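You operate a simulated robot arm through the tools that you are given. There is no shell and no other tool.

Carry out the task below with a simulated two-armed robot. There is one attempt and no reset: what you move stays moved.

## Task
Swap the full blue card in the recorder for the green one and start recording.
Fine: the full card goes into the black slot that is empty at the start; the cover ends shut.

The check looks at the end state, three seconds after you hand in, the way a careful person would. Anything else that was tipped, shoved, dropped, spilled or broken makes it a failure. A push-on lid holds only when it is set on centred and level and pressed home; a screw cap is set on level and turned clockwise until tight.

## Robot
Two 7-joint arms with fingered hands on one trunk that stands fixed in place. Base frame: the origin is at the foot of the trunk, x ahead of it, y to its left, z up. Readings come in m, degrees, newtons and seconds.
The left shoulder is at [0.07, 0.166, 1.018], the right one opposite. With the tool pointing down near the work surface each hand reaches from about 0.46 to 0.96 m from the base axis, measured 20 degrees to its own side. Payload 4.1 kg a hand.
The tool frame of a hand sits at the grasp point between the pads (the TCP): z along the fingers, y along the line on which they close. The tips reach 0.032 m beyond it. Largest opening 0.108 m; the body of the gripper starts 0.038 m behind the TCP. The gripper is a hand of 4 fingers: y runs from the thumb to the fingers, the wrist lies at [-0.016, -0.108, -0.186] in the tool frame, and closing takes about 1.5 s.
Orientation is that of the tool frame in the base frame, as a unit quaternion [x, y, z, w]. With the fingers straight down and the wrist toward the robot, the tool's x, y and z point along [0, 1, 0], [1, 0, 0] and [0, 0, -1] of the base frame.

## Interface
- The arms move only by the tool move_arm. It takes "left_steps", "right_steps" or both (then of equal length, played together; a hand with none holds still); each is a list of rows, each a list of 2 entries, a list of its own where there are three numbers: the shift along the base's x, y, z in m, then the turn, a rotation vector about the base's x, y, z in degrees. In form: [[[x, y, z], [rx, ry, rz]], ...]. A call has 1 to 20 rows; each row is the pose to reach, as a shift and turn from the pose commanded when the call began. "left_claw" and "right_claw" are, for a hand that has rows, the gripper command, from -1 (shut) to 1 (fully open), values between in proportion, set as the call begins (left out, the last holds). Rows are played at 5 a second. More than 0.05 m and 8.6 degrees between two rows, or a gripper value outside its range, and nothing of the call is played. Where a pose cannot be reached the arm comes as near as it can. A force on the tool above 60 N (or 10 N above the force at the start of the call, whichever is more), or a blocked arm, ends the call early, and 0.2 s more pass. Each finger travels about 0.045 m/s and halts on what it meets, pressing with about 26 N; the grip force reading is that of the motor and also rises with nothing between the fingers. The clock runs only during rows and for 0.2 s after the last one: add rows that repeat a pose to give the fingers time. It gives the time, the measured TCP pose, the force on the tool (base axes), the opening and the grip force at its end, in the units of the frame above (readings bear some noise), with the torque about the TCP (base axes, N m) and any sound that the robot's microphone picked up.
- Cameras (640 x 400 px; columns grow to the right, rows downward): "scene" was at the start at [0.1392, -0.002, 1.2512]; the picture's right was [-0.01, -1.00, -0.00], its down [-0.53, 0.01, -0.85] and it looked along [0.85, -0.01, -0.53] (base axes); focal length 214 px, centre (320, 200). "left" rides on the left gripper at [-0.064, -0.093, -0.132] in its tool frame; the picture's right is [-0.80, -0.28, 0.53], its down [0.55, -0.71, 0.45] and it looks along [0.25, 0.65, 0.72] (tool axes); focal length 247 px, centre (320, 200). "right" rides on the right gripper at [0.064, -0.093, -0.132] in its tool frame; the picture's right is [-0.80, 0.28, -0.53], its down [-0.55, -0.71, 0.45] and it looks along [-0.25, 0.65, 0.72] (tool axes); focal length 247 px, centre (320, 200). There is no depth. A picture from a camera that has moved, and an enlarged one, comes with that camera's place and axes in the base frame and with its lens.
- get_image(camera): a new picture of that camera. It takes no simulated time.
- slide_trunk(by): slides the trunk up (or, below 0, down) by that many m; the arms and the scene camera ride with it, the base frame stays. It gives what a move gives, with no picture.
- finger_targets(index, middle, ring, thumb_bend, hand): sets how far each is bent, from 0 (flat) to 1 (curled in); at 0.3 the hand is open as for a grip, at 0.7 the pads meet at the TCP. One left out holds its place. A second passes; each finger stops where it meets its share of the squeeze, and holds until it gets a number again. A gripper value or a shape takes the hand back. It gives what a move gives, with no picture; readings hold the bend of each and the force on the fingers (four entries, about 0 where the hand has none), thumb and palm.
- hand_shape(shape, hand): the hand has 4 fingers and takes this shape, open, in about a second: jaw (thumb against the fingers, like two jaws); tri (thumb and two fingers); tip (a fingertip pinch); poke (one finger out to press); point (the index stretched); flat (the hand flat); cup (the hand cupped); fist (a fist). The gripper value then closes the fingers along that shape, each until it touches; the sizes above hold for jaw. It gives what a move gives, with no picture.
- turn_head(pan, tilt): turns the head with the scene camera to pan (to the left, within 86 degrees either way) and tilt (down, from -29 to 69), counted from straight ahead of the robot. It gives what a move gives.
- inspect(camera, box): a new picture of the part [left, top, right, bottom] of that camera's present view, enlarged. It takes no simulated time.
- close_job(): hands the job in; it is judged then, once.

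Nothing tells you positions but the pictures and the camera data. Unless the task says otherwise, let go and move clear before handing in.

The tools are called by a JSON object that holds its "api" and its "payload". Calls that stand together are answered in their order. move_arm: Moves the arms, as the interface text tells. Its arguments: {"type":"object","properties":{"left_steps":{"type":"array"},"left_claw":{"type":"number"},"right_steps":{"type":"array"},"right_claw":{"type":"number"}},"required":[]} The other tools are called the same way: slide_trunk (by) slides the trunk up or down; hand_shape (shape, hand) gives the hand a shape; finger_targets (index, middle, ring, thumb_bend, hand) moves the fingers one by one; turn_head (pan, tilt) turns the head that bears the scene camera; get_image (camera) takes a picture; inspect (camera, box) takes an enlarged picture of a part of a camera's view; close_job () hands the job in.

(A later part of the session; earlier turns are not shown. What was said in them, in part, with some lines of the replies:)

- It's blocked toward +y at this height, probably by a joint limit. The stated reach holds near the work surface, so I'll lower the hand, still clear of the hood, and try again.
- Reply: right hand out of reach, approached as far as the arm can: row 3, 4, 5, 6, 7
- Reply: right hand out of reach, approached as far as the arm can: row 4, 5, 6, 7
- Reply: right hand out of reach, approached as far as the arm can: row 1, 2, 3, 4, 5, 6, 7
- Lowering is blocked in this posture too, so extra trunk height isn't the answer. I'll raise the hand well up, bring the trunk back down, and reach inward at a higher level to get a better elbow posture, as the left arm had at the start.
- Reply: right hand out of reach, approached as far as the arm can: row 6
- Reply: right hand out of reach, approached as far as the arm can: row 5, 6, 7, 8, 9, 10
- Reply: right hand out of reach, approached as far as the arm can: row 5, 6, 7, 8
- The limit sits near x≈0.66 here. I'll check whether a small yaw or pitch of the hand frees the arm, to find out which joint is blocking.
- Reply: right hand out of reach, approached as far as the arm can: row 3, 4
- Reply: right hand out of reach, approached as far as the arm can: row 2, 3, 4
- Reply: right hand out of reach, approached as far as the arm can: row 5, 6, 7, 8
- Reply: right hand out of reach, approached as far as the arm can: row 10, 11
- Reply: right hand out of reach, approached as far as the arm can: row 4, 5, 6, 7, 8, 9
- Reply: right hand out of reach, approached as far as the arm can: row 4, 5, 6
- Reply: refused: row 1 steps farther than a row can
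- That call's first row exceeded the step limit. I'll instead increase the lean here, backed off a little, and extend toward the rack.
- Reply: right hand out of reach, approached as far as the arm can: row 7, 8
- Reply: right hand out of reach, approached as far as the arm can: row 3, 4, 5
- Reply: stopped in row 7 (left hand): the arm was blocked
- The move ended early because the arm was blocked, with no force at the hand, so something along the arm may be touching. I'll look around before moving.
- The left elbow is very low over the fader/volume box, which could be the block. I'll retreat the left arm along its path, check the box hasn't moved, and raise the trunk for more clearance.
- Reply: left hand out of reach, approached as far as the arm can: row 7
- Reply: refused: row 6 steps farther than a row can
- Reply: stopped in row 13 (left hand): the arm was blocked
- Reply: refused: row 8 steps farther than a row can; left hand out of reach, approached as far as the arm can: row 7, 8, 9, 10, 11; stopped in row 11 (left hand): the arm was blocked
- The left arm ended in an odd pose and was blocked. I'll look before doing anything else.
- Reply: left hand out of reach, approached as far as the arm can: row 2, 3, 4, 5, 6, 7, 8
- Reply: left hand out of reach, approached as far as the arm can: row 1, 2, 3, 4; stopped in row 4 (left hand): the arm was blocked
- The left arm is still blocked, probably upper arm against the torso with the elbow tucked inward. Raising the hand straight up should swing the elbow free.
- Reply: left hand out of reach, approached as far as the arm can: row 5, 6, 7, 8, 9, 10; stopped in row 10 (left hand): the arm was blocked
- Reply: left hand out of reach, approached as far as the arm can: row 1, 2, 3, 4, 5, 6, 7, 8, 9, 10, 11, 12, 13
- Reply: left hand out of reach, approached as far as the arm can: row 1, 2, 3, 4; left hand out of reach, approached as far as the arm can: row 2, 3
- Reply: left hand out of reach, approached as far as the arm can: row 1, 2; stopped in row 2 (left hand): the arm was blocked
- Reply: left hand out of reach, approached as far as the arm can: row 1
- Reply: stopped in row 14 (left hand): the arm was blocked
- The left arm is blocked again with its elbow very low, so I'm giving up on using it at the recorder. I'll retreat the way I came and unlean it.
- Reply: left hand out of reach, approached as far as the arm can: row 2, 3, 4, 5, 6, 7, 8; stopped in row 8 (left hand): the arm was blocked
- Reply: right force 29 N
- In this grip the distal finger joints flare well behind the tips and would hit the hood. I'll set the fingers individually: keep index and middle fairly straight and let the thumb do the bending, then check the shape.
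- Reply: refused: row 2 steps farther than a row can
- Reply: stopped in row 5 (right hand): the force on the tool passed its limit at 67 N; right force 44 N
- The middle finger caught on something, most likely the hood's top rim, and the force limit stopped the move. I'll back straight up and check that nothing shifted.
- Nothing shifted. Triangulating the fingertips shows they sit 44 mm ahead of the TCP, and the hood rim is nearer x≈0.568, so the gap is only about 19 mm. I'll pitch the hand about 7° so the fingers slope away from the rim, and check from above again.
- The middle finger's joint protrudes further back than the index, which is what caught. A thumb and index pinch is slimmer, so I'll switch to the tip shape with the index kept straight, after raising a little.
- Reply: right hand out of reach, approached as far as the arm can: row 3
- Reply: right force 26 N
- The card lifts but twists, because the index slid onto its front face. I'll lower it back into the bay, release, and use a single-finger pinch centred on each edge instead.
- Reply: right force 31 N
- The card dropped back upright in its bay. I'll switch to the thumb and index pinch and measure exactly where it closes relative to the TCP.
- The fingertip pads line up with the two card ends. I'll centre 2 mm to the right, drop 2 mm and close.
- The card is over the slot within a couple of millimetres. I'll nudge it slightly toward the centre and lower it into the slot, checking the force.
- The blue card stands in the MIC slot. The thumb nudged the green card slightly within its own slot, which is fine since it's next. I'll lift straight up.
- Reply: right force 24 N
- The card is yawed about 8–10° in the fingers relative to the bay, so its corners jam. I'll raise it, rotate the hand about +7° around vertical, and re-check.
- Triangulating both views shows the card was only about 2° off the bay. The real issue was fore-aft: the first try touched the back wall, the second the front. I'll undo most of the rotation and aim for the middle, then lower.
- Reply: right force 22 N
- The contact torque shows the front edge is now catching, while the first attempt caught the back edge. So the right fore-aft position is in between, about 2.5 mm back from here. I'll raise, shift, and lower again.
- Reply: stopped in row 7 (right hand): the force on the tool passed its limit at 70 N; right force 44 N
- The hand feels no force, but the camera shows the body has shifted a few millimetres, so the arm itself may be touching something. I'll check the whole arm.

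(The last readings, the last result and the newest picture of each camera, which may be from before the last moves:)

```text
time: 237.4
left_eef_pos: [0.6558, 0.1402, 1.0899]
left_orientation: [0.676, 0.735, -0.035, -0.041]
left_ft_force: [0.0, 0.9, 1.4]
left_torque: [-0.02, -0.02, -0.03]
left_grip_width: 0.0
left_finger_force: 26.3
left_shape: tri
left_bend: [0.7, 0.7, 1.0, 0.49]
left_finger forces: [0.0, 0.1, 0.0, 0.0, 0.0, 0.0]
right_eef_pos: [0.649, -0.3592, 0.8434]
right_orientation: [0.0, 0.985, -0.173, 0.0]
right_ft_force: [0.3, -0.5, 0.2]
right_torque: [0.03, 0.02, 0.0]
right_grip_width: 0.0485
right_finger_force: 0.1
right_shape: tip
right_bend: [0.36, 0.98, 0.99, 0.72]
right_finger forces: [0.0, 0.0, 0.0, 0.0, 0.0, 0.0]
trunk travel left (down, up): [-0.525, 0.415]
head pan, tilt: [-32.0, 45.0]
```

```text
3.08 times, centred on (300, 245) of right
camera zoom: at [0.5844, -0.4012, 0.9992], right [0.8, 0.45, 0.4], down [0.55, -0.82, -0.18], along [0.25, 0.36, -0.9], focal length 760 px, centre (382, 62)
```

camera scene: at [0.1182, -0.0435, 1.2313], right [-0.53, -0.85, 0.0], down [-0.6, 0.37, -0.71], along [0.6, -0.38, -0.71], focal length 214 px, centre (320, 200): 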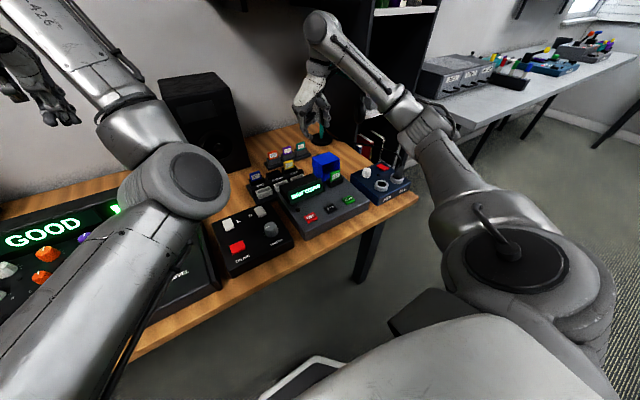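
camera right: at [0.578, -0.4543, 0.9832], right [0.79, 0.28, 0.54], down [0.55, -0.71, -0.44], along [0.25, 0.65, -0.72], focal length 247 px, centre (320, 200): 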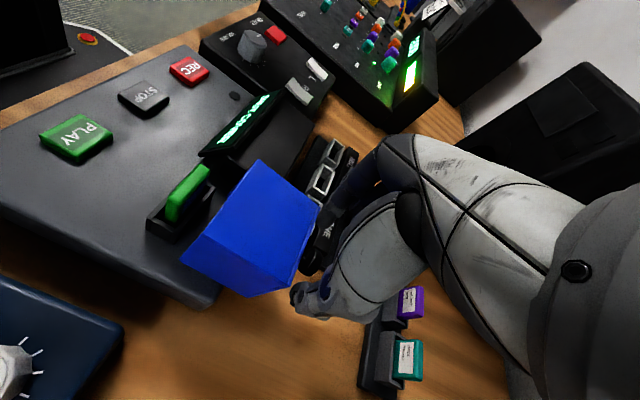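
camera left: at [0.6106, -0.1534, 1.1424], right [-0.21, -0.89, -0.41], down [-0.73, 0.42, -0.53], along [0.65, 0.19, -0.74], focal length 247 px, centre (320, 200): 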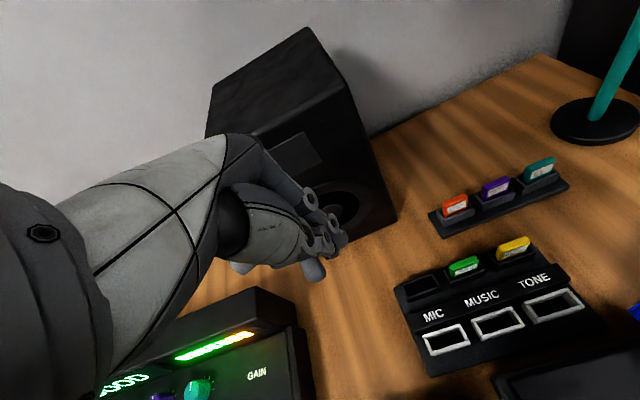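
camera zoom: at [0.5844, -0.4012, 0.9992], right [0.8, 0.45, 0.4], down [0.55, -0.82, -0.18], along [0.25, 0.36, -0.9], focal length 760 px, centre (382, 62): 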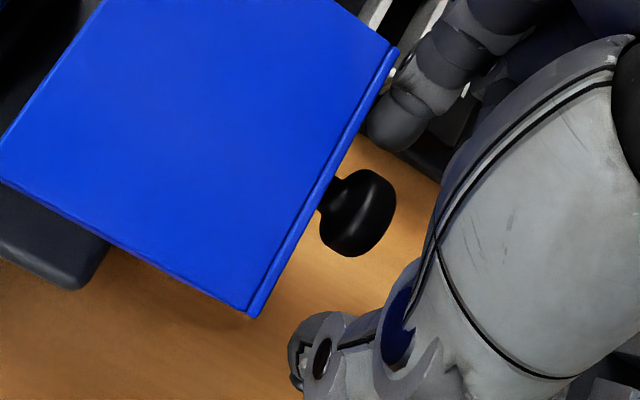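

The fingers straddle the knob with no contact elsewhere. I'll close on it.

{"api": "move_arm", "payload": {"right_steps": [[[0, 0, 0], [0, 0, 0]], [[0, 0, 0], [0, 0, 0]], [[0, 0, 0], [0, 0, 0]], [[0, 0, 0], [0, 0, 0]], [[0, 0, 0], [0, 0, 0]], [[0, 0, 0], [0, 0, 0]]], "right_claw": -1}}

{"api": "inspect", "payload": {"camera": "right", "box": [220, 180, 380, 310]}}

```text
time: 238.8
left_eef_pos: [0.6565, 0.1421, 1.09]
left_orientation: [0.676, 0.735, -0.034, -0.04]
left_ft_force: [0.1, 0.7, -1.0]
left_torque: [0.0, 0.01, 0.01]
left_grip_width: 0.0
left_finger_force: 25.8
left_shape: tri
left_bend: [0.7, 0.7, 1.0, 0.49]
left_finger forces: [0.0, 0.0, 0.0, 0.0, 0.1, 0.0]
right_eef_pos: [0.649, -0.3587, 0.8429]
right_orientation: [0.0, 0.985, -0.174, 0.0]
right_ft_force: [3.5, 0.7, 3.0]
right_torque: [0.02, -0.11, 0.05]
right_grip_width: 0.0157
right_finger_force: 26.4
right_shape: tip
right_bend: [0.72, 1.0, 1.0, 0.73]
right_finger forces: [22.7, 0.0, 0.0, 0.0, 23.0, 0.1]
trunk travel left (down, up): [-0.525, 0.415]
head pan, tilt: [-32.0, 45.0]
```

```text
3.08 times, centred on (300, 245) of right
camera zoom: at [0.5848, -0.4009, 0.9994], right [0.8, 0.45, 0.4], down [0.55, -0.82, -0.18], along [0.25, 0.36, -0.9], focal length 760 px, centre (382, 62)
```

zoom: 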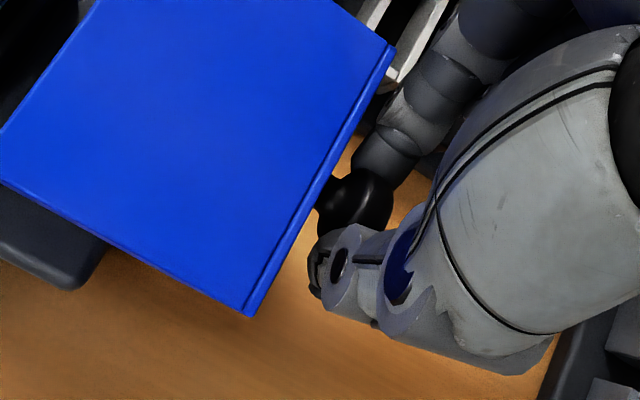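

The knob is held at 23 N on each side. I'll carry it along the arc, starting with a short segment to confirm the hood follows.

{"api": "move_arm", "payload": {"right_steps": [[[-0.0025, 0, 0.0041], [0, 0, 0]], [[-0.005, 0, 0.0082], [0, 0, 0]], [[-0.008, 0, 0.0121], [0, 0, 0]], [[-0.0109, 0, 0.0159], [0, 0, 0]], [[-0.0142, 0, 0.0194], [0, 0, 0]], [[-0.0175, 0, 0.0229], [0, 0, 0]]]}}

{"api": "inspect", "payload": {"camera": "scene", "box": [300, 125, 380, 195]}}

{"api": "inspect", "payload": {"camera": "right", "box": [220, 180, 380, 310]}}

```text
time: 240.2
left_eef_pos: [0.6561, 0.1402, 1.0899]
left_orientation: [0.676, 0.735, -0.034, -0.041]
left_ft_force: [-0.4, 0.8, 0.6]
left_torque: [-0.02, 0.01, 0.0]
left_grip_width: 0.0001
left_finger_force: 25.8
left_shape: tri
left_bend: [0.7, 0.7, 1.0, 0.49]
left_finger forces: [0.0, 0.1, 0.1, 0.0, 0.1, 0.0]
right_eef_pos: [0.6291, -0.3597, 0.8679]
right_orientation: [0.0, 0.985, -0.173, 0.001]
right_ft_force: [9.2, 0.8, 5.2]
right_torque: [0.07, -0.44, -0.14]
right_grip_width: 0.0156
right_finger_force: 26.1
right_shape: tip
right_bend: [0.72, 1.0, 1.0, 0.73]
right_finger forces: [27.3, 0.0, 0.0, 0.0, 24.1, 0.1]
trunk travel left (down, up): [-0.525, 0.415]
head pan, tilt: [-32.0, 45.0]
```

```text
5.71 times, centred on (340, 160) of scene
camera zoom: at [0.1189, -0.0436, 1.2312], right [-0.53, -0.85, 0.0], down [-0.6, 0.37, -0.71], along [0.6, -0.38, -0.71], focal length 1226 px, centre (206, 429)
```

zoom: 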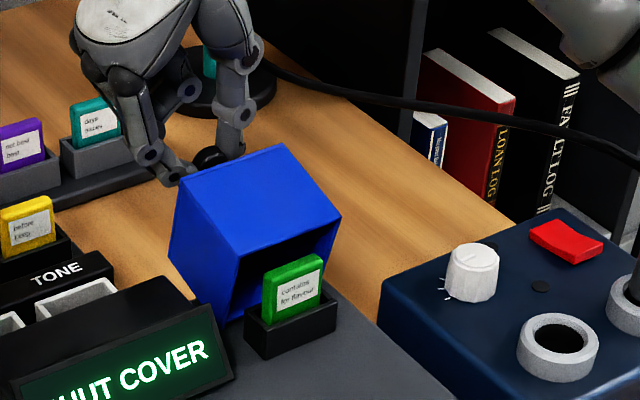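

```text
3.08 times, centred on (300, 245) of right
camera zoom: at [0.5665, -0.4009, 1.0233], right [0.8, 0.45, 0.4], down [0.55, -0.82, -0.18], along [0.25, 0.36, -0.9], focal length 760 px, centre (382, 62)
```

zoom: 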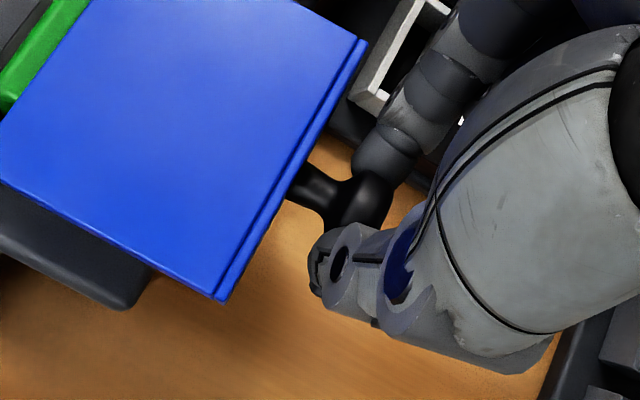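

The hood follows, now about 75° open, with about 10 N radial, so my arc radius is slightly small. I'll continue with a small outward correction.

{"api": "move_arm", "payload": {"right_steps": [[[-0.0034, 0, 0.0035], [0, 0, 0]], [[-0.0068, 0, 0.007], [0, 0, 0]], [[-0.0105, 0, 0.0102], [0, 0, 0]], [[-0.0143, 0, 0.0134], [0, 0, 0]], [[-0.0186, 0, 0.0158], [0, 0, 0]], [[-0.0229, 0, 0.0181], [0, 0, 0]], [[-0.0275, 0, 0.02], [0, 0, 0]], [[-0.032, 0, 0.0219], [0, 0, 0]]]}}

{"api": "inspect", "payload": {"camera": "scene", "box": [300, 125, 380, 195]}}

{"api": "inspect", "payload": {"camera": "right", "box": [220, 180, 380, 310]}}

```text
time: 242.0
left_eef_pos: [0.6563, 0.141, 1.0907]
left_orientation: [0.676, 0.735, -0.035, -0.041]
left_ft_force: [-0.7, 0.2, -0.2]
left_torque: [-0.03, -0.01, 0.03]
left_grip_width: 0.0002
left_finger_force: 25.7
left_shape: tri
left_bend: [0.7, 0.7, 1.0, 0.49]
left_finger forces: [0.0, 0.0, 0.1, 0.1, 0.1, 0.1]
right_eef_pos: [0.5991, -0.3597, 0.8892]
right_orientation: [0.0, 0.985, -0.173, 0.0]
right_ft_force: [4.3, 1.4, 0.4]
right_torque: [0.11, -0.32, -0.24]
right_grip_width: 0.0153
right_finger_force: 25.4
right_shape: tip
right_bend: [0.72, 1.0, 1.0, 0.73]
right_finger forces: [27.5, 0.0, 0.0, 0.1, 24.9, 0.1]
trunk travel left (down, up): [-0.525, 0.415]
head pan, tilt: [-32.0, 45.0]
```

```text
5.71 times, centred on (340, 160) of scene
camera zoom: at [0.1187, -0.0439, 1.2312], right [-0.53, -0.85, 0.0], down [-0.6, 0.37, -0.71], along [0.6, -0.38, -0.71], focal length 1226 px, centre (206, 429)
```

zoom: 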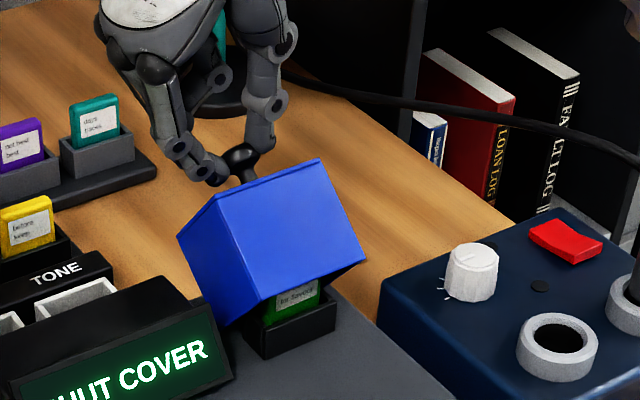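

```text
3.08 times, centred on (300, 245) of right
camera zoom: at [0.5358, -0.401, 1.0444], right [0.8, 0.45, 0.4], down [0.55, -0.82, -0.18], along [0.25, 0.36, -0.9], focal length 760 px, centre (382, 62)
```

zoom: 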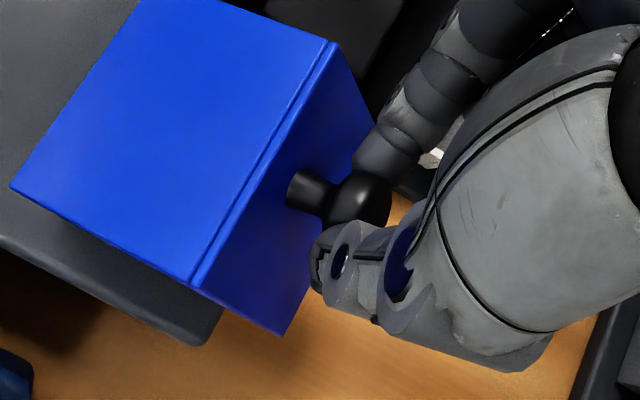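

The hood is down to about 50°, gripped well with low force. I'll continue along the arc.

{"api": "move_arm", "payload": {"right_steps": [[[-0.0047, 0, 0.0014], [0, 0, 0]], [[-0.0095, 0, 0.0028], [0, 0, 0]], [[-0.0143, 0, 0.0037], [0, 0, 0]], [[-0.0192, 0, 0.0045], [0, 0, 0]], [[-0.0241, 0, 0.0049], [0, 0, 0]], [[-0.0291, 0, 0.0053], [0, 0, 0]], [[-0.034, 0, 0.0052], [0, 0, 0]], [[-0.0389, 0, 0.005], [0, 0, 0]], [[-0.0438, 0, 0.0044], [0, 0, 0]], [[-0.0487, 0, 0.0038], [0, 0, 0]]]}}

{"api": "inspect", "payload": {"camera": "scene", "box": [300, 125, 380, 195]}}

{"api": "inspect", "payload": {"camera": "right", "box": [220, 180, 380, 310]}}

```text
time: 244.2
left_eef_pos: [0.6567, 0.1403, 1.0899]
left_orientation: [0.676, 0.735, -0.034, -0.042]
left_ft_force: [-0.2, -0.6, -0.4]
left_torque: [-0.03, 0.01, -0.01]
left_grip_width: 0.0
left_finger_force: 25.9
left_shape: tri
left_bend: [0.7, 0.7, 1.0, 0.49]
left_finger forces: [0.0, 0.0, 0.1, 0.0, 0.0, 0.0]
right_eef_pos: [0.55, -0.3601, 0.8924]
right_orientation: [0.001, 0.985, -0.174, 0.0]
right_ft_force: [2.1, -0.2, -3.2]
right_torque: [-0.09, -0.12, -0.06]
right_grip_width: 0.015
right_finger_force: 26.0
right_shape: tip
right_bend: [0.72, 1.0, 1.0, 0.74]
right_finger forces: [20.0, 0.0, 0.1, 0.0, 21.5, 0.0]
trunk travel left (down, up): [-0.525, 0.415]
head pan, tilt: [-32.0, 45.0]
```

```text
5.71 times, centred on (340, 160) of scene
camera zoom: at [0.1189, -0.0444, 1.2311], right [-0.53, -0.85, 0.0], down [-0.6, 0.38, -0.71], along [0.6, -0.37, -0.71], focal length 1226 px, centre (206, 429)
```

zoom: 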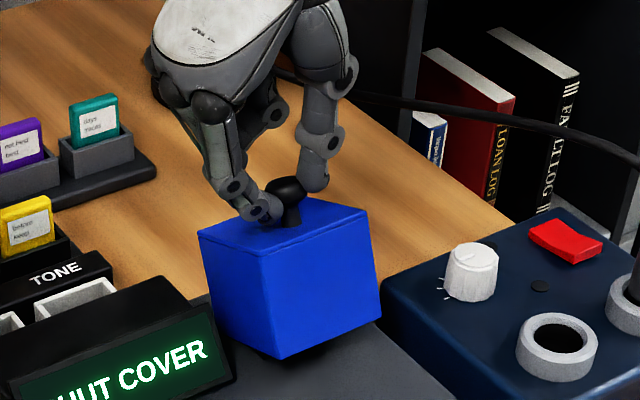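

```text
3.08 times, centred on (300, 245) of right
camera zoom: at [0.486, -0.4018, 1.0484], right [0.8, 0.45, 0.4], down [0.55, -0.82, -0.18], along [0.25, 0.36, -0.9], focal length 760 px, centre (382, 62)
```

zoom: 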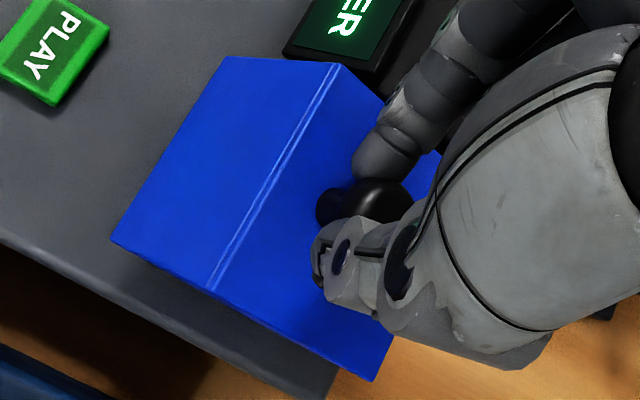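

About 20° remain. I'll finish the arc to bring the hood down.

{"api": "move_arm", "payload": {"right_steps": [[[-0.0047, 0, -0.0011], [0, 0, 0]], [[-0.0094, 0, -0.0023], [0, 0, 0]], [[-0.014, 0, -0.0039], [0, 0, 0]], [[-0.0186, 0, -0.0056], [0, 0, 0]], [[-0.023, 0, -0.0076], [0, 0, 0]], [[-0.0273, 0, -0.0098], [0, 0, 0]], [[-0.0315, 0, -0.0122], [0, 0, 0]]]}}

{"api": "inspect", "payload": {"camera": "scene", "box": [290, 135, 380, 205]}}

{"api": "inspect", "payload": {"camera": "right", "box": [200, 180, 360, 310]}}

```text
time: 245.8
left_eef_pos: [0.6553, 0.1397, 1.091]
left_orientation: [0.676, 0.735, -0.035, -0.041]
left_ft_force: [-0.9, -0.5, -0.8]
left_torque: [-0.01, 0.02, -0.01]
left_grip_width: 0.0
left_finger_force: 25.8
left_shape: tri
left_bend: [0.7, 0.7, 1.0, 0.49]
left_finger forces: [0.0, 0.0, 0.0, 0.1, 0.0, 0.1]
right_eef_pos: [0.5178, -0.3588, 0.8809]
right_orientation: [0.001, 0.985, -0.173, 0.0]
right_ft_force: [-0.1, 0.2, -1.1]
right_torque: [0.02, 0.01, -0.01]
right_grip_width: 0.0145
right_finger_force: 25.9
right_shape: tip
right_bend: [0.73, 1.0, 1.0, 0.77]
right_finger forces: [0.0, 0.0, 0.1, 0.0, 0.1, 0.0]
trunk travel left (down, up): [-0.525, 0.415]
head pan, tilt: [-32.0, 45.0]
```

```text
5.71 times, centred on (335, 170) of scene
camera zoom: at [0.1184, -0.0441, 1.2312], right [-0.53, -0.85, 0.0], down [-0.6, 0.38, -0.71], along [0.6, -0.37, -0.71], focal length 1226 px, centre (234, 371)
```

zoom: 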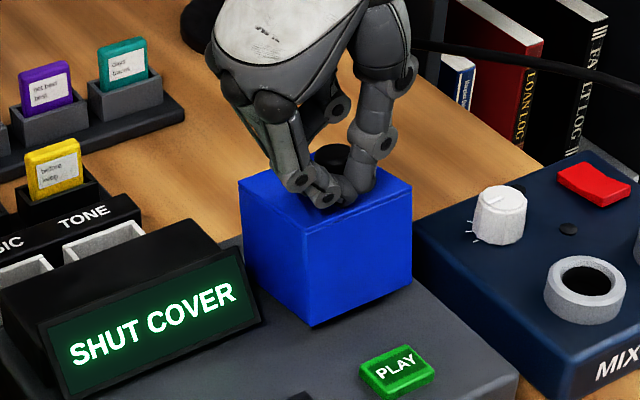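

```text
3.08 times, centred on (280, 245) of right
camera zoom: at [0.4548, -0.4006, 1.0361], right [0.8, 0.45, 0.4], down [0.55, -0.82, -0.18], along [0.25, 0.36, -0.9], focal length 760 px, centre (443, 62)
```

zoom: 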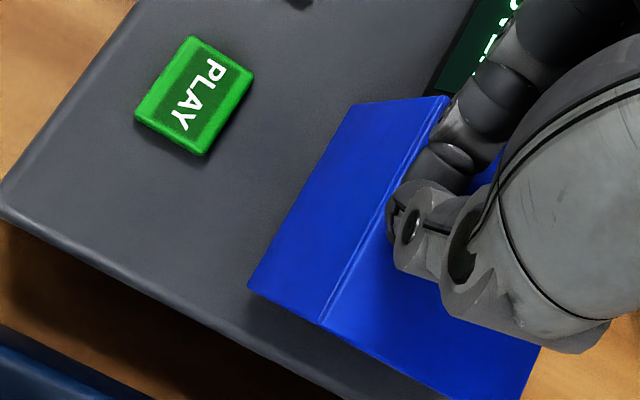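

The fingers slid off the knob just before the end, leaving the hood about 10° open. They now rest above the lid's front part, so I'll press straight down to shut it.

{"api": "move_arm", "payload": {"right_steps": [[[-0.003, 0, 0.0], [0, 0, 0]], [[-0.003, 0, -0.005], [0, 0, 0]], [[-0.003, 0, -0.009], [0, 0, 0]], [[-0.003, 0, -0.012], [0, 0, 0]], [[-0.003, 0, -0.015], [0, 0, 0]]]}}

{"api": "inspect", "payload": {"camera": "scene", "box": [290, 145, 380, 215]}}

```text
time: 247.0
left_eef_pos: [0.6502, 0.1416, 1.093]
left_orientation: [0.676, 0.735, -0.033, -0.038]
left_ft_force: [0.2, -0.5, -0.6]
left_torque: [0.01, 0.0, -0.01]
left_grip_width: 0.0
left_finger_force: 25.9
left_shape: tri
left_bend: [0.7, 0.7, 1.0, 0.49]
left_finger forces: [0.1, 0.0, 0.1, 0.0, 0.1, 0.0]
right_eef_pos: [0.5131, -0.3578, 0.8706]
right_orientation: [0.002, 0.984, -0.176, 0.003]
right_ft_force: [-21.5, -1.4, 28.4]
right_torque: [-0.16, 0.35, -0.22]
right_grip_width: 0.0159
right_finger_force: 26.1
right_shape: tip
right_bend: [0.74, 1.0, 1.0, 0.77]
right_finger forces: [0.0, 0.0, 0.0, 0.0, 0.1, 0.1]
trunk travel left (down, up): [-0.525, 0.415]
head pan, tilt: [-32.0, 45.0]
```

```text
5.71 times, centred on (335, 180) of scene
camera zoom: at [0.1124, -0.0425, 1.2322], right [-0.53, -0.85, 0.0], down [-0.6, 0.37, -0.71], along [0.6, -0.38, -0.7], focal length 1226 px, centre (234, 314)
```

zoom: 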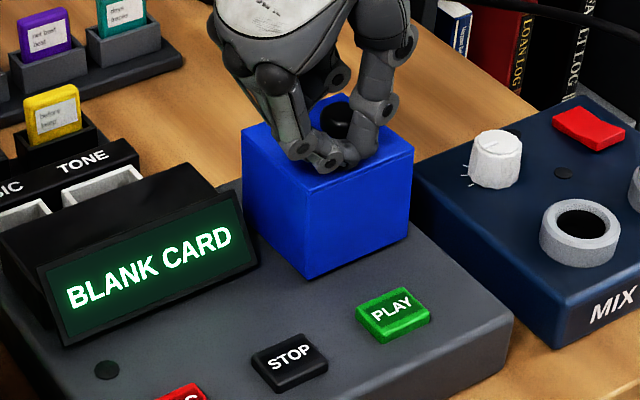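

The display now reads "BLANK CARD", so the cover registers as shut. I'll lift away and check that it's fully down.

{"api": "move_arm", "payload": {"right_steps": [[[0, 0, 0.01], [0, 0, 0]], [[0, 0, 0.03], [0, 0, 0]], [[0, 0, 0.06], [0, 0, 0]], [[0, 0.0, 0.1], [0, 0, 0]]]}}

{"api": "inspect", "payload": {"camera": "scene", "box": [270, 150, 382, 220]}}

{"api": "inspect", "payload": {"camera": "scene", "box": [316, 160, 364, 200]}}

{"api": "inspect", "payload": {"camera": "right", "box": [160, 170, 360, 330]}}

```text
time: 248.0
left_eef_pos: [0.6565, 0.1413, 1.0902]
left_orientation: [0.676, 0.735, -0.035, -0.042]
left_ft_force: [0.3, 0.5, 0.4]
left_torque: [0.0, 0.01, 0.02]
left_grip_width: 0.0
left_finger_force: 25.9
left_shape: tri
left_bend: [0.7, 0.7, 1.0, 0.49]
left_finger forces: [0.0, 0.1, 0.0, 0.0, 0.0, 0.1]
right_eef_pos: [0.5152, -0.3579, 0.9652]
right_orientation: [0.001, 0.985, -0.173, 0.001]
right_ft_force: [-0.1, 0.2, 0.2]
right_torque: [0.0, -0.01, 0.02]
right_grip_width: 0.0146
right_finger_force: 25.7
right_shape: tip
right_bend: [0.73, 1.0, 1.0, 0.77]
right_finger forces: [0.0, 0.1, 0.0, 0.1, 0.0, 0.0]
trunk travel left (down, up): [-0.525, 0.415]
head pan, tilt: [-32.0, 45.0]
```

```text
5.71 times, centred on (326, 185) of scene
camera zoom: at [0.1181, -0.0433, 1.2312], right [-0.53, -0.85, 0.0], down [-0.6, 0.37, -0.71], along [0.6, -0.38, -0.71], focal length 1226 px, centre (286, 286)
```

zoom: 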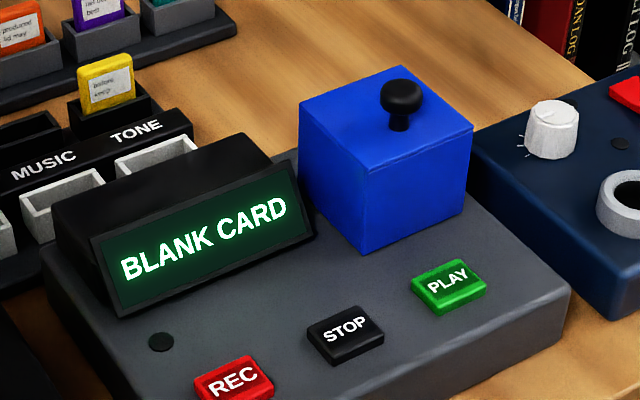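

```text
10.00 times, centred on (340, 180) of scene
camera zoom: at [0.1181, -0.0433, 1.2312], right [-0.53, -0.85, 0.0], down [-0.6, 0.37, -0.71], along [0.6, -0.38, -0.71], focal length 2145 px, centre (120, 400)
```

zoom: 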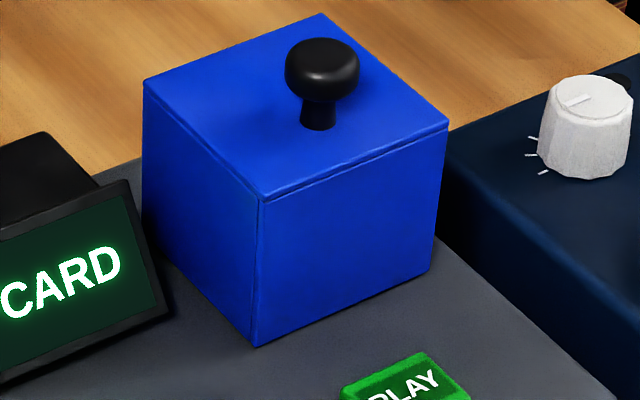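

```text
2.50 times, centred on (260, 250) of right
camera zoom: at [0.4512, -0.3995, 1.1208], right [0.8, 0.45, 0.4], down [0.55, -0.82, -0.18], along [0.25, 0.36, -0.9], focal length 617 px, centre (470, 75)
```

zoom: 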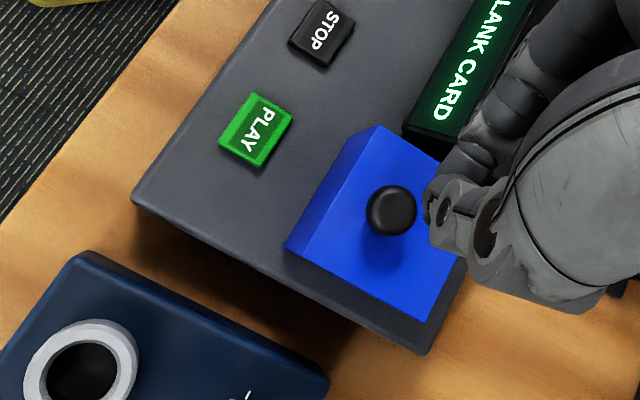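

The cover sits exactly as it did at the start, and the display says "BLANK CARD". Now for REC: I'll move the closed fingertips above the red button.

{"api": "move_arm", "payload": {"right_steps": [[[-0.012, 0.03, 0], [0, 0, 0]], [[-0.024, 0.06, 0], [0, 0, 0]], [[-0.036, 0.09, 0], [0, 0, 0]], [[-0.048, 0.12, -0.01], [0, 0, 0]], [[-0.057, 0.142, -0.03], [0, 0, 0]], [[-0.057, 0.142, -0.06], [0, 0, 0]], [[-0.057, 0.142, -0.07], [0, 0, 0]]], "right_claw": -1}}

{"api": "get_image", "payload": {"camera": "right"}}

{"api": "inspect", "payload": {"camera": "scene", "box": [260, 150, 372, 230]}}

```text
time: 249.6
left_eef_pos: [0.6565, 0.1395, 1.0906]
left_orientation: [0.676, 0.735, -0.035, -0.041]
left_ft_force: [0.0, 0.0, -0.3]
left_torque: [-0.02, 0.04, 0.0]
left_grip_width: 0.0
left_finger_force: 26.0
left_shape: tri
left_bend: [0.7, 0.7, 1.0, 0.49]
left_finger forces: [0.1, 0.0, 0.0, 0.0, 0.0, 0.0]
right_eef_pos: [0.4597, -0.2159, 0.8967]
right_orientation: [0.001, 0.985, -0.173, 0.0]
right_ft_force: [0.5, -1.0, 0.8]
right_torque: [-0.01, 0.01, -0.01]
right_grip_width: 0.0142
right_finger_force: 26.1
right_shape: tip
right_bend: [0.73, 1.0, 1.0, 0.77]
right_finger forces: [0.0, 0.0, 0.0, 0.0, 0.1, 0.0]
trunk travel left (down, up): [-0.525, 0.415]
head pan, tilt: [-32.0, 45.0]
```

```text
taken
camera right: at [0.395, -0.258, 1.0522], right [0.8, 0.45, 0.4], down [0.55, -0.82, -0.18], along [0.25, 0.36, -0.9], focal length 247 px, centre (320, 200)
```

right: 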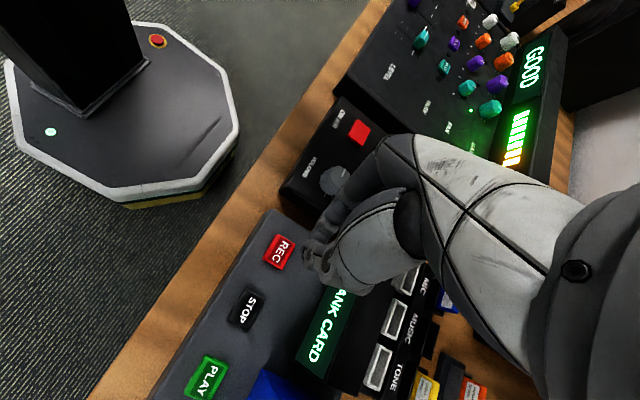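

```text
5.00 times, centred on (316, 190) of scene
camera zoom: at [0.1185, -0.0438, 1.2312], right [-0.53, -0.85, 0.0], down [-0.6, 0.37, -0.71], along [0.6, -0.38, -0.71], focal length 1072 px, centre (340, 250)
```

zoom: 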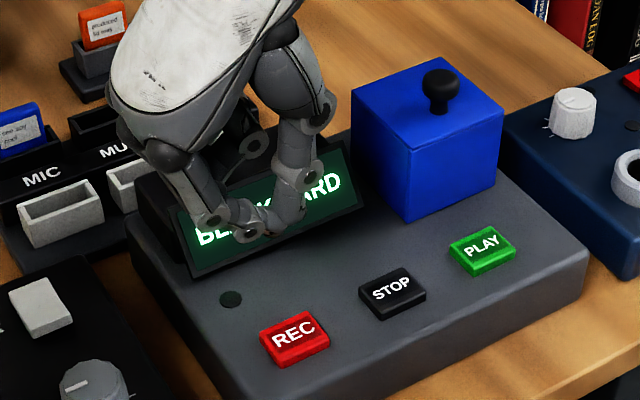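

REC triangulates to (0.458, -0.228, top z≈0.777). The fingers are closed a bit asymmetrically from the knob, so I'll reopen and re-close them in the air to get a clean, predictable tip.

{"api": "move_arm", "payload": {"right_steps": [[[0, 0, 0], [0, 0, 0]], [[0, 0, 0], [0, 0, 0]], [[0, 0, 0], [0, 0, 0]], [[0, 0, 0], [0, 0, 0]]], "right_claw": -0.3}}

{"api": "move_arm", "payload": {"right_steps": [[[0, 0, 0], [0, 0, 0]], [[0, 0, 0], [0, 0, 0]], [[0, 0, 0], [0, 0, 0]], [[0, 0, 0], [0, 0, 0]], [[0, 0, 0], [0, 0, 0]]], "right_claw": -1}}

{"api": "inspect", "payload": {"camera": "scene", "box": [270, 160, 350, 220]}}

{"api": "inspect", "payload": {"camera": "right", "box": [220, 190, 380, 310]}}

```text
time: 250.6
left_eef_pos: [0.6553, 0.1416, 1.0898]
left_orientation: [0.676, 0.735, -0.035, -0.041]
left_ft_force: [-0.4, 0.3, -1.3]
left_torque: [0.01, 0.0, 0.0]
left_grip_width: 0.0
left_finger_force: 25.9
left_shape: tri
left_bend: [0.7, 0.7, 1.0, 0.49]
left_finger forces: [0.0, 0.0, 0.1, 0.0, 0.0, 0.0]
right_eef_pos: [0.4588, -0.216, 0.8974]
right_orientation: [0.002, 0.985, -0.174, 0.0]
right_ft_force: [0.9, -0.7, -0.2]
right_torque: [0.02, 0.0, 0.01]
right_grip_width: 0.0377
right_finger_force: 0.1
right_shape: tip
right_bend: [0.73, 0.98, 0.99, 0.74]
right_finger forces: [0.1, 0.1, 0.0, 0.0, 0.0, 0.0]
trunk travel left (down, up): [-0.525, 0.415]
head pan, tilt: [-32.0, 45.0]
```

```text
time: 251.8
left_eef_pos: [0.6552, 0.1408, 1.0897]
left_orientation: [0.676, 0.735, -0.035, -0.042]
left_ft_force: [-0.6, -0.2, 0.8]
left_torque: [-0.03, -0.02, 0.01]
left_grip_width: 0.0
left_finger_force: 25.8
left_shape: tri
left_bend: [0.7, 0.7, 1.0, 0.49]
left_finger forces: [0.0, 0.1, 0.0, 0.0, 0.1, 0.0]
right_eef_pos: [0.4588, -0.2169, 0.8963]
right_orientation: [0.001, 0.985, -0.174, 0.0]
right_ft_force: [1.1, 0.1, 0.5]
right_torque: [0.01, -0.01, 0.0]
right_grip_width: 0.0
right_finger_force: 26.0
right_shape: tip
right_bend: [0.3, 1.0, 1.0, 0.48]
right_finger forces: [0.0, 0.0, 0.0, 0.0, 0.0, 0.1]
trunk travel left (down, up): [-0.525, 0.415]
head pan, tilt: [-32.0, 45.0]
```

```text
6.67 times, centred on (310, 190) of scene
camera zoom: at [0.1185, -0.0441, 1.2312], right [-0.53, -0.85, 0.0], down [-0.6, 0.38, -0.71], along [0.6, -0.37, -0.71], focal length 1430 px, centre (387, 267)
```

zoom: 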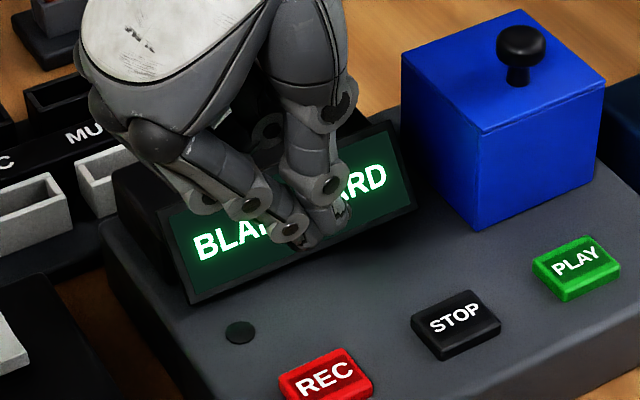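

```text
3.33 times, centred on (300, 250) of right
camera zoom: at [0.395, -0.2583, 1.0523], right [0.8, 0.45, 0.4], down [0.55, -0.82, -0.18], along [0.25, 0.36, -0.9], focal length 823 px, centre (387, 33)
```

zoom: 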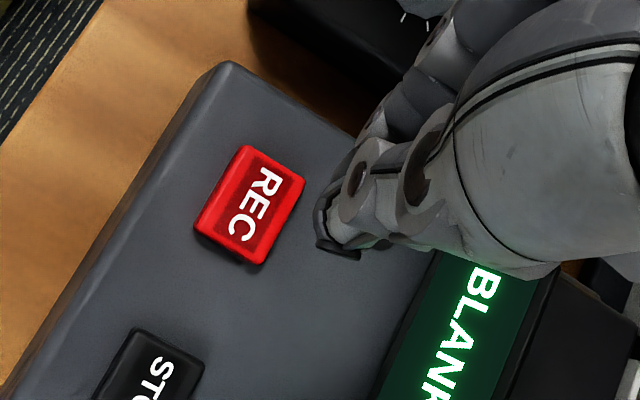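

The tip is now directly above REC. I'll descend and press in small steps, watching the force and the display.

{"api": "move_arm", "payload": {"right_steps": [[[-0.0008, 0.0005, -0.03], [0, 0, 0]], [[-0.0008, 0.0005, -0.06], [0, 0, 0]], [[-0.0008, 0.0005, -0.072], [0, 0, 0]]]}}

{"api": "inspect", "payload": {"camera": "scene", "box": [270, 170, 350, 225]}}

{"api": "inspect", "payload": {"camera": "right", "box": [220, 190, 380, 310]}}

```text
time: 252.6
left_eef_pos: [0.6563, 0.1406, 1.09]
left_orientation: [0.676, 0.735, -0.035, -0.041]
left_ft_force: [-0.6, -0.2, 0.2]
left_torque: [0.0, -0.02, 0.01]
left_grip_width: 0.0
left_finger_force: 25.7
left_shape: tri
left_bend: [0.7, 0.7, 1.0, 0.49]
left_finger forces: [0.0, 0.1, 0.0, 0.0, 0.0, 0.1]
right_eef_pos: [0.4588, -0.2165, 0.8234]
right_orientation: [0.001, 0.985, -0.173, 0.0]
right_ft_force: [0.4, -0.1, 0.2]
right_torque: [-0.05, -0.01, 0.04]
right_grip_width: 0.0
right_finger_force: 26.4
right_shape: tip
right_bend: [0.3, 1.0, 1.0, 0.48]
right_finger forces: [0.0, 0.1, 0.0, 0.1, 0.0, 0.0]
trunk travel left (down, up): [-0.525, 0.415]
head pan, tilt: [-32.0, 45.0]
```

```text
7.27 times, centred on (310, 198) of scene
camera zoom: at [0.1185, -0.0442, 1.2312], right [-0.53, -0.85, 0.0], down [-0.6, 0.38, -0.71], along [0.6, -0.37, -0.71], focal length 1560 px, centre (393, 218)
```

zoom: 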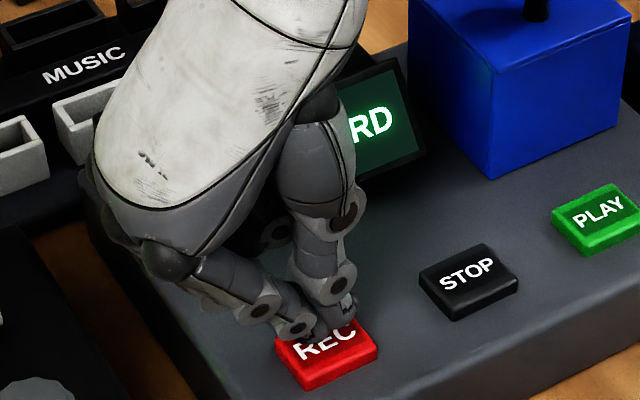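

```text
3.33 times, centred on (300, 250) of right
camera zoom: at [0.394, -0.2583, 0.9793], right [0.8, 0.45, 0.4], down [0.55, -0.82, -0.18], along [0.25, 0.37, -0.9], focal length 823 px, centre (387, 33)
```

zoom: 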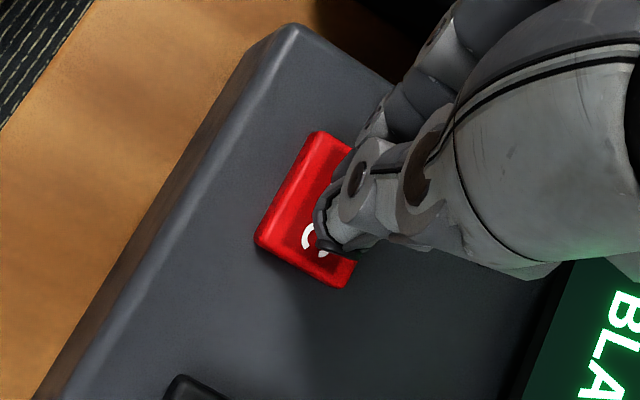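

Directly above REC. I'll press down.

{"api": "move_arm", "payload": {"right_steps": [[[-0.001, 0, -0.005], [0, 0, 0]], [[-0.001, 0, -0.009], [0, 0, 0]], [[-0.001, 0, -0.012], [0, 0, 0]], [[-0.001, 0, -0.014], [0, 0, 0]]]}}

{"api": "inspect", "payload": {"camera": "scene", "box": [270, 170, 350, 225]}}

{"api": "inspect", "payload": {"camera": "right", "box": [220, 190, 420, 330]}}

```text
time: 253.6
left_eef_pos: [0.6557, 0.141, 1.0917]
left_orientation: [0.676, 0.735, -0.034, -0.04]
left_ft_force: [0.2, -0.1, -0.5]
left_torque: [0.01, -0.01, -0.02]
left_grip_width: 0.0003
left_finger_force: 26.1
left_shape: tri
left_bend: [0.7, 0.7, 1.0, 0.49]
left_finger forces: [0.0, 0.1, 0.0, 0.1, 0.1, 0.0]
right_eef_pos: [0.4573, -0.2163, 0.8112]
right_orientation: [0.002, 0.985, -0.174, 0.001]
right_ft_force: [4.8, 1.6, 12.7]
right_torque: [0.0, -0.07, -0.01]
right_grip_width: 0.0
right_finger_force: 25.8
right_shape: tip
right_bend: [0.3, 1.0, 1.0, 0.48]
right_finger forces: [0.0, 0.1, 0.1, 0.1, 0.0, 0.0]
trunk travel left (down, up): [-0.525, 0.415]
head pan, tilt: [-32.0, 45.0]
heard: click
```

```text
7.27 times, centred on (310, 198) of scene
camera zoom: at [0.1179, -0.0433, 1.2315], right [-0.53, -0.85, 0.0], down [-0.6, 0.37, -0.71], along [0.6, -0.38, -0.71], focal length 1560 px, centre (393, 218)
```

zoom: 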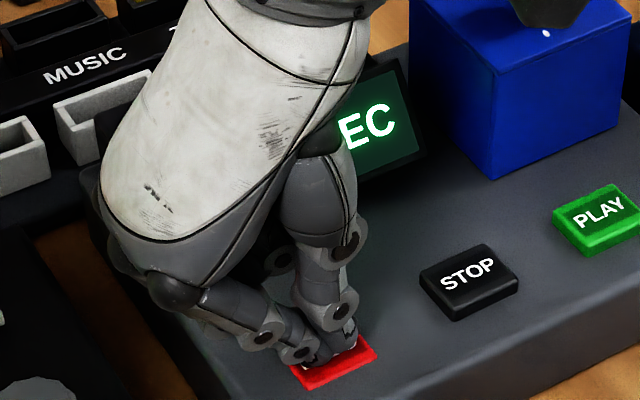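

```text
2.86 times, centred on (320, 260) of right
camera zoom: at [0.3927, -0.2576, 0.9661], right [0.8, 0.45, 0.41], down [0.55, -0.82, -0.18], along [0.25, 0.36, -0.9], focal length 706 px, centre (320, 29)
```

zoom: 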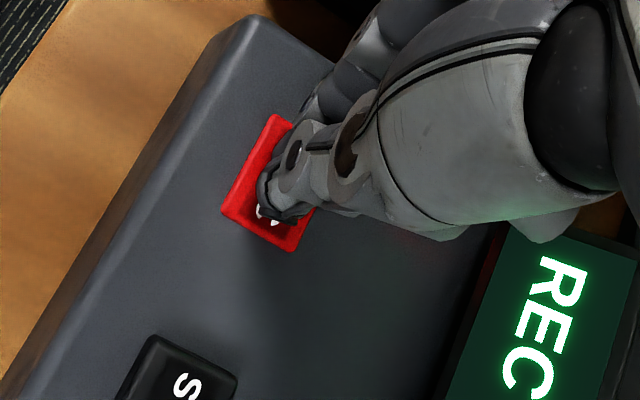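

I heard a click and the display shows "REC". I'll lift straight up and clear of everything.

{"api": "move_arm", "payload": {"right_steps": [[[0, 0, 0.01], [0, 0, 0]], [[0, 0, 0.03], [0, 0, 0]], [[0, 0, 0.06], [0, 0, 0]], [[0, 0, 0.1], [0, 0, 0]], [[0, -0.02, 0.14], [0, 0, 0]], [[0, -0.05, 0.16], [0, 0, 0]], [[0, -0.09, 0.18], [0, 0, 0]], [[0, -0.13, 0.2], [0, 0, 0]], [[0, -0.17, 0.21], [0, 0, 0]], [[0, -0.2, 0.22], [0, 0, 0]]]}}

{"api": "inspect", "payload": {"camera": "scene", "box": [240, 130, 400, 240]}}

{"api": "turn_head", "payload": {"pan": -0.6, "tilt": 31.7}}

{"api": "get_image", "payload": {"camera": "scene"}}

```text
time: 255.8
left_eef_pos: [0.6552, 0.14, 1.091]
left_orientation: [0.676, 0.735, -0.035, -0.041]
left_ft_force: [-0.1, 0.8, -0.4]
left_torque: [-0.04, 0.01, -0.02]
left_grip_width: 0.0
left_finger_force: 25.7
left_shape: tri
left_bend: [0.7, 0.7, 1.0, 0.49]
left_finger forces: [0.0, 0.1, 0.0, 0.0, 0.0, 0.0]
right_eef_pos: [0.4565, -0.4153, 1.0286]
right_orientation: [0.0, 0.985, -0.174, 0.0]
right_ft_force: [-0.7, 0.6, -0.9]
right_torque: [-0.01, 0.04, -0.03]
right_grip_width: 0.0
right_finger_force: 25.8
right_shape: tip
right_bend: [0.3, 1.0, 1.0, 0.48]
right_finger forces: [0.1, 0.1, 0.1, 0.1, 0.1, 0.0]
trunk travel left (down, up): [-0.525, 0.415]
head pan, tilt: [-32.0, 45.0]
```

```text
3.64 times, centred on (320, 185) of scene
camera zoom: at [0.1183, -0.0443, 1.2312], right [-0.53, -0.85, 0.0], down [-0.6, 0.38, -0.71], along [0.6, -0.37, -0.71], focal length 780 px, centre (320, 254)
```

zoom: 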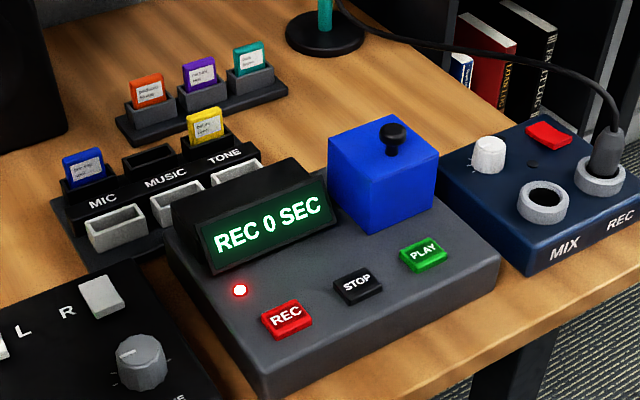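

```text
time: 256.8
left_eef_pos: [0.6561, 0.139, 1.0891]
left_orientation: [0.676, 0.735, -0.035, -0.041]
left_ft_force: [-0.6, -0.6, 0.2]
left_torque: [0.01, -0.02, 0.01]
left_grip_width: 0.0
left_finger_force: 26.2
left_shape: tri
left_bend: [0.7, 0.7, 1.0, 0.49]
left_finger forces: [0.1, 0.0, 0.0, 0.0, 0.0, 0.0]
right_eef_pos: [0.4564, -0.415, 1.0294]
right_orientation: [0.001, 0.985, -0.173, 0.0]
right_ft_force: [-0.8, -0.1, -0.1]
right_torque: [0.01, -0.02, 0.01]
right_grip_width: 0.0001
right_finger_force: 25.6
right_shape: tip
right_bend: [0.3, 1.0, 1.0, 0.48]
right_finger forces: [0.0, 0.1, 0.0, 0.0, 0.0, 0.0]
trunk travel left (down, up): [-0.525, 0.415]
head pan, tilt: [-0.6, 31.7]
```

```text
taken
camera scene: at [0.1392, -0.0021, 1.2511], right [-0.01, -1.0, 0.0], down [-0.53, 0.01, -0.85], along [0.85, -0.01, -0.53], focal length 214 px, centre (320, 200)
```

scene: 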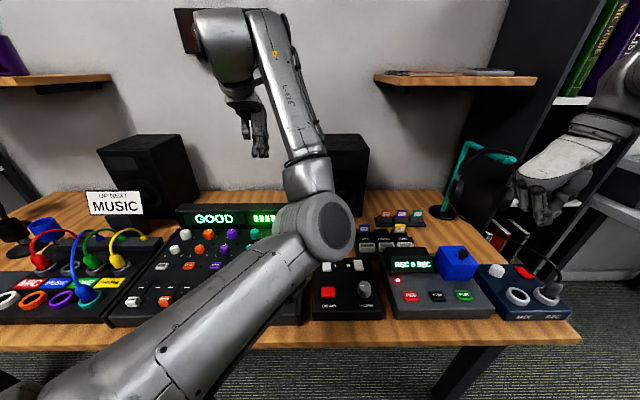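

The recorder shows "REC 0 SEC" with its red light on. I'll compare with the starting view to make sure nothing else was disturbed, and check the count.

{"api": "inspect", "payload": {"camera": "scene", "box": [340, 190, 580, 340]}}

{"api": "inspect", "payload": {"camera": "scene", "box": [340, 200, 436, 260]}}

{"api": "inspect", "payload": {"camera": "right", "box": [0, 0, 640, 400]}}

{"api": "inspect", "payload": {"camera": "scene", "box": [420, 120, 580, 220]}}

```text
2.67 times, centred on (460, 265) of scene
camera zoom: at [0.1392, -0.0021, 1.2511], right [-0.01, -1.0, 0.0], down [-0.53, 0.01, -0.85], along [0.85, -0.01, -0.53], focal length 572 px, centre (-53, 27)
```

zoom: 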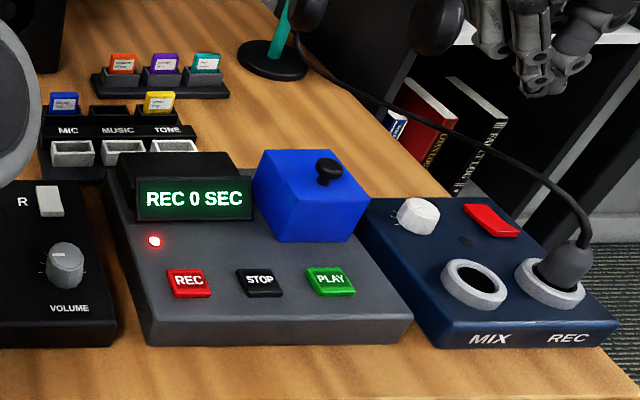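

```text
6.67 times, centred on (388, 230) of scene
camera zoom: at [0.1392, -0.0021, 1.2511], right [-0.01, -1.0, 0.0], down [-0.53, 0.01, -0.85], along [0.85, -0.01, -0.53], focal length 1430 px, centre (-133, 0)
```

zoom: 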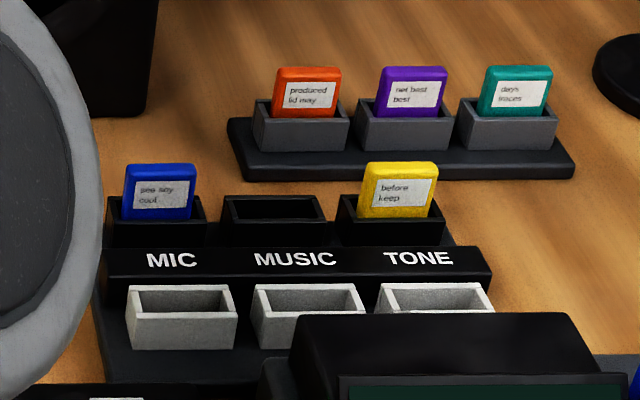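

```text
1.00 times, centred on (320, 200) of right (not enlarged: the box is as wide or as high as the picture)
camera zoom: at [0.3931, -0.4576, 1.1845], right [0.8, 0.45, 0.4], down [0.55, -0.82, -0.18], along [0.25, 0.36, -0.9], focal length 247 px, centre (320, 200)
```

zoom: 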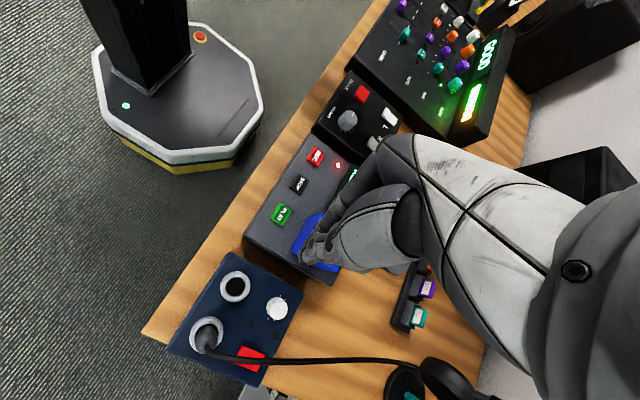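

```text
4.00 times, centred on (500, 170) of scene
camera zoom: at [0.1392, -0.0021, 1.2511], right [-0.01, -1.0, 0.0], down [-0.53, 0.01, -0.85], along [0.85, -0.01, -0.53], focal length 858 px, centre (-400, 320)
```

zoom: 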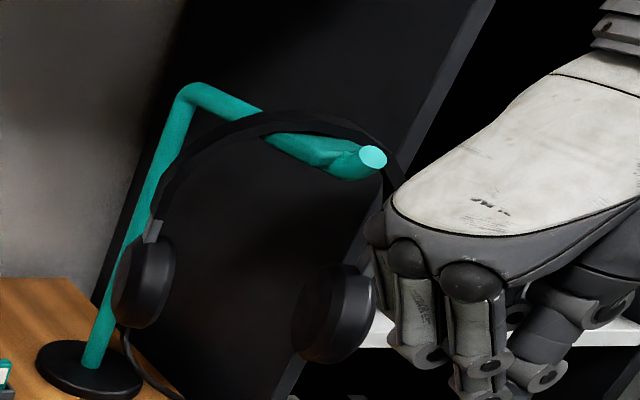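

Everything matches the starting view, apart from the swapped cards. I'll move the right hand a little further clear and see if the recording counter is running.

{"api": "move_arm", "payload": {"right_steps": [[[-0.01, -0.02, 0.02], [0, 0, 0]], [[-0.02, -0.04, 0.04], [0, 0, 0]], [[-0.02, -0.06, 0.05], [0, 0, 0]], [[-0.02, -0.06, 0.05], [0, 0, 0]], [[-0.02, -0.06, 0.05], [0, 0, 0]], [[-0.02, -0.06, 0.05], [0, 0, 0]], [[-0.02, -0.06, 0.05], [0, 0, 0]], [[-0.02, -0.06, 0.05], [0, 0, 0]], [[-0.02, -0.06, 0.05], [0, 0, 0]], [[-0.02, -0.06, 0.05], [0, 0, 0]]]}}

{"api": "inspect", "payload": {"camera": "scene", "box": [340, 190, 580, 340]}}

```text
time: 259.0
left_eef_pos: [0.6558, 0.1404, 1.0902]
left_orientation: [0.676, 0.735, -0.035, -0.041]
left_ft_force: [0.1, -0.9, 0.8]
left_torque: [-0.01, 0.02, -0.02]
left_grip_width: 0.0
left_finger_force: 26.5
left_shape: tri
left_bend: [0.7, 0.7, 1.0, 0.49]
left_finger forces: [0.1, 0.1, 0.0, 0.1, 0.0, 0.1]
right_eef_pos: [0.4364, -0.4763, 1.0771]
right_orientation: [0.001, 0.985, -0.174, 0.0]
right_ft_force: [-0.4, -0.1, 0.0]
right_torque: [0.0, 0.0, -0.01]
right_grip_width: 0.0
right_finger_force: 25.6
right_shape: tip
right_bend: [0.3, 1.0, 1.0, 0.48]
right_finger forces: [0.1, 0.0, 0.0, 0.1, 0.1, 0.0]
trunk travel left (down, up): [-0.525, 0.415]
head pan, tilt: [-0.6, 31.7]
```

```text
2.67 times, centred on (460, 265) of scene
camera zoom: at [0.1392, -0.002, 1.2511], right [-0.01, -1.0, 0.0], down [-0.53, 0.01, -0.85], along [0.85, -0.01, -0.53], focal length 572 px, centre (-53, 27)
```

zoom: 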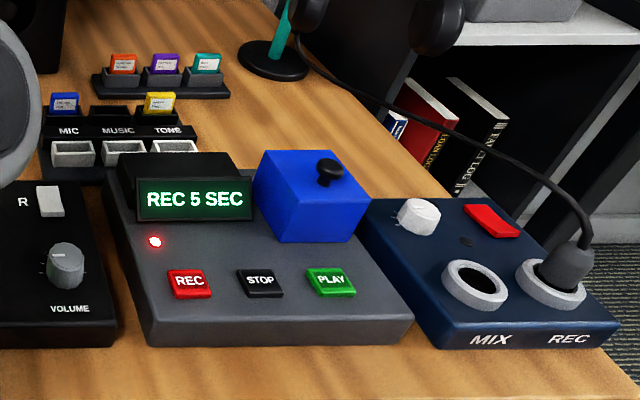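

The counter reads "REC 5 SEC" with the red light on, so it is recording. The cover is shut with the green card inside, the blue card stands in the black MIC slot, and both hands are clear. I'm handing the job in.

{"api": "close_job", "payload": {}}

```text
The job is handed in.
```

The card swap is done and the recorder is recording on the green card; the display read "REC 5 SEC" with the red light on when I handed in. I don't have the result of the check.

- **Blue card:** the full card is seated in the black MIC slot, which was the one empty at the start.
- **Green card:** it is seated in the recorder. The display read "BLANK CARD" once the cover was shut.
- **Cover:** it is shut, and the recorder sits where it did at the start.
- **Everything else:** it matched the starting view when I compared them, and both hands were empty and clear.

Some contacts were heavier than I wanted:

- A finger pressed the open cover with up to 67 N.
- My first push to close the cover reached 70 N.
- The right forearm briefly pressed near the headphone cable.
- The left arm was blocked a few times with its elbow low over the fader box.

I saw no lasting change from any of these in the pictures.
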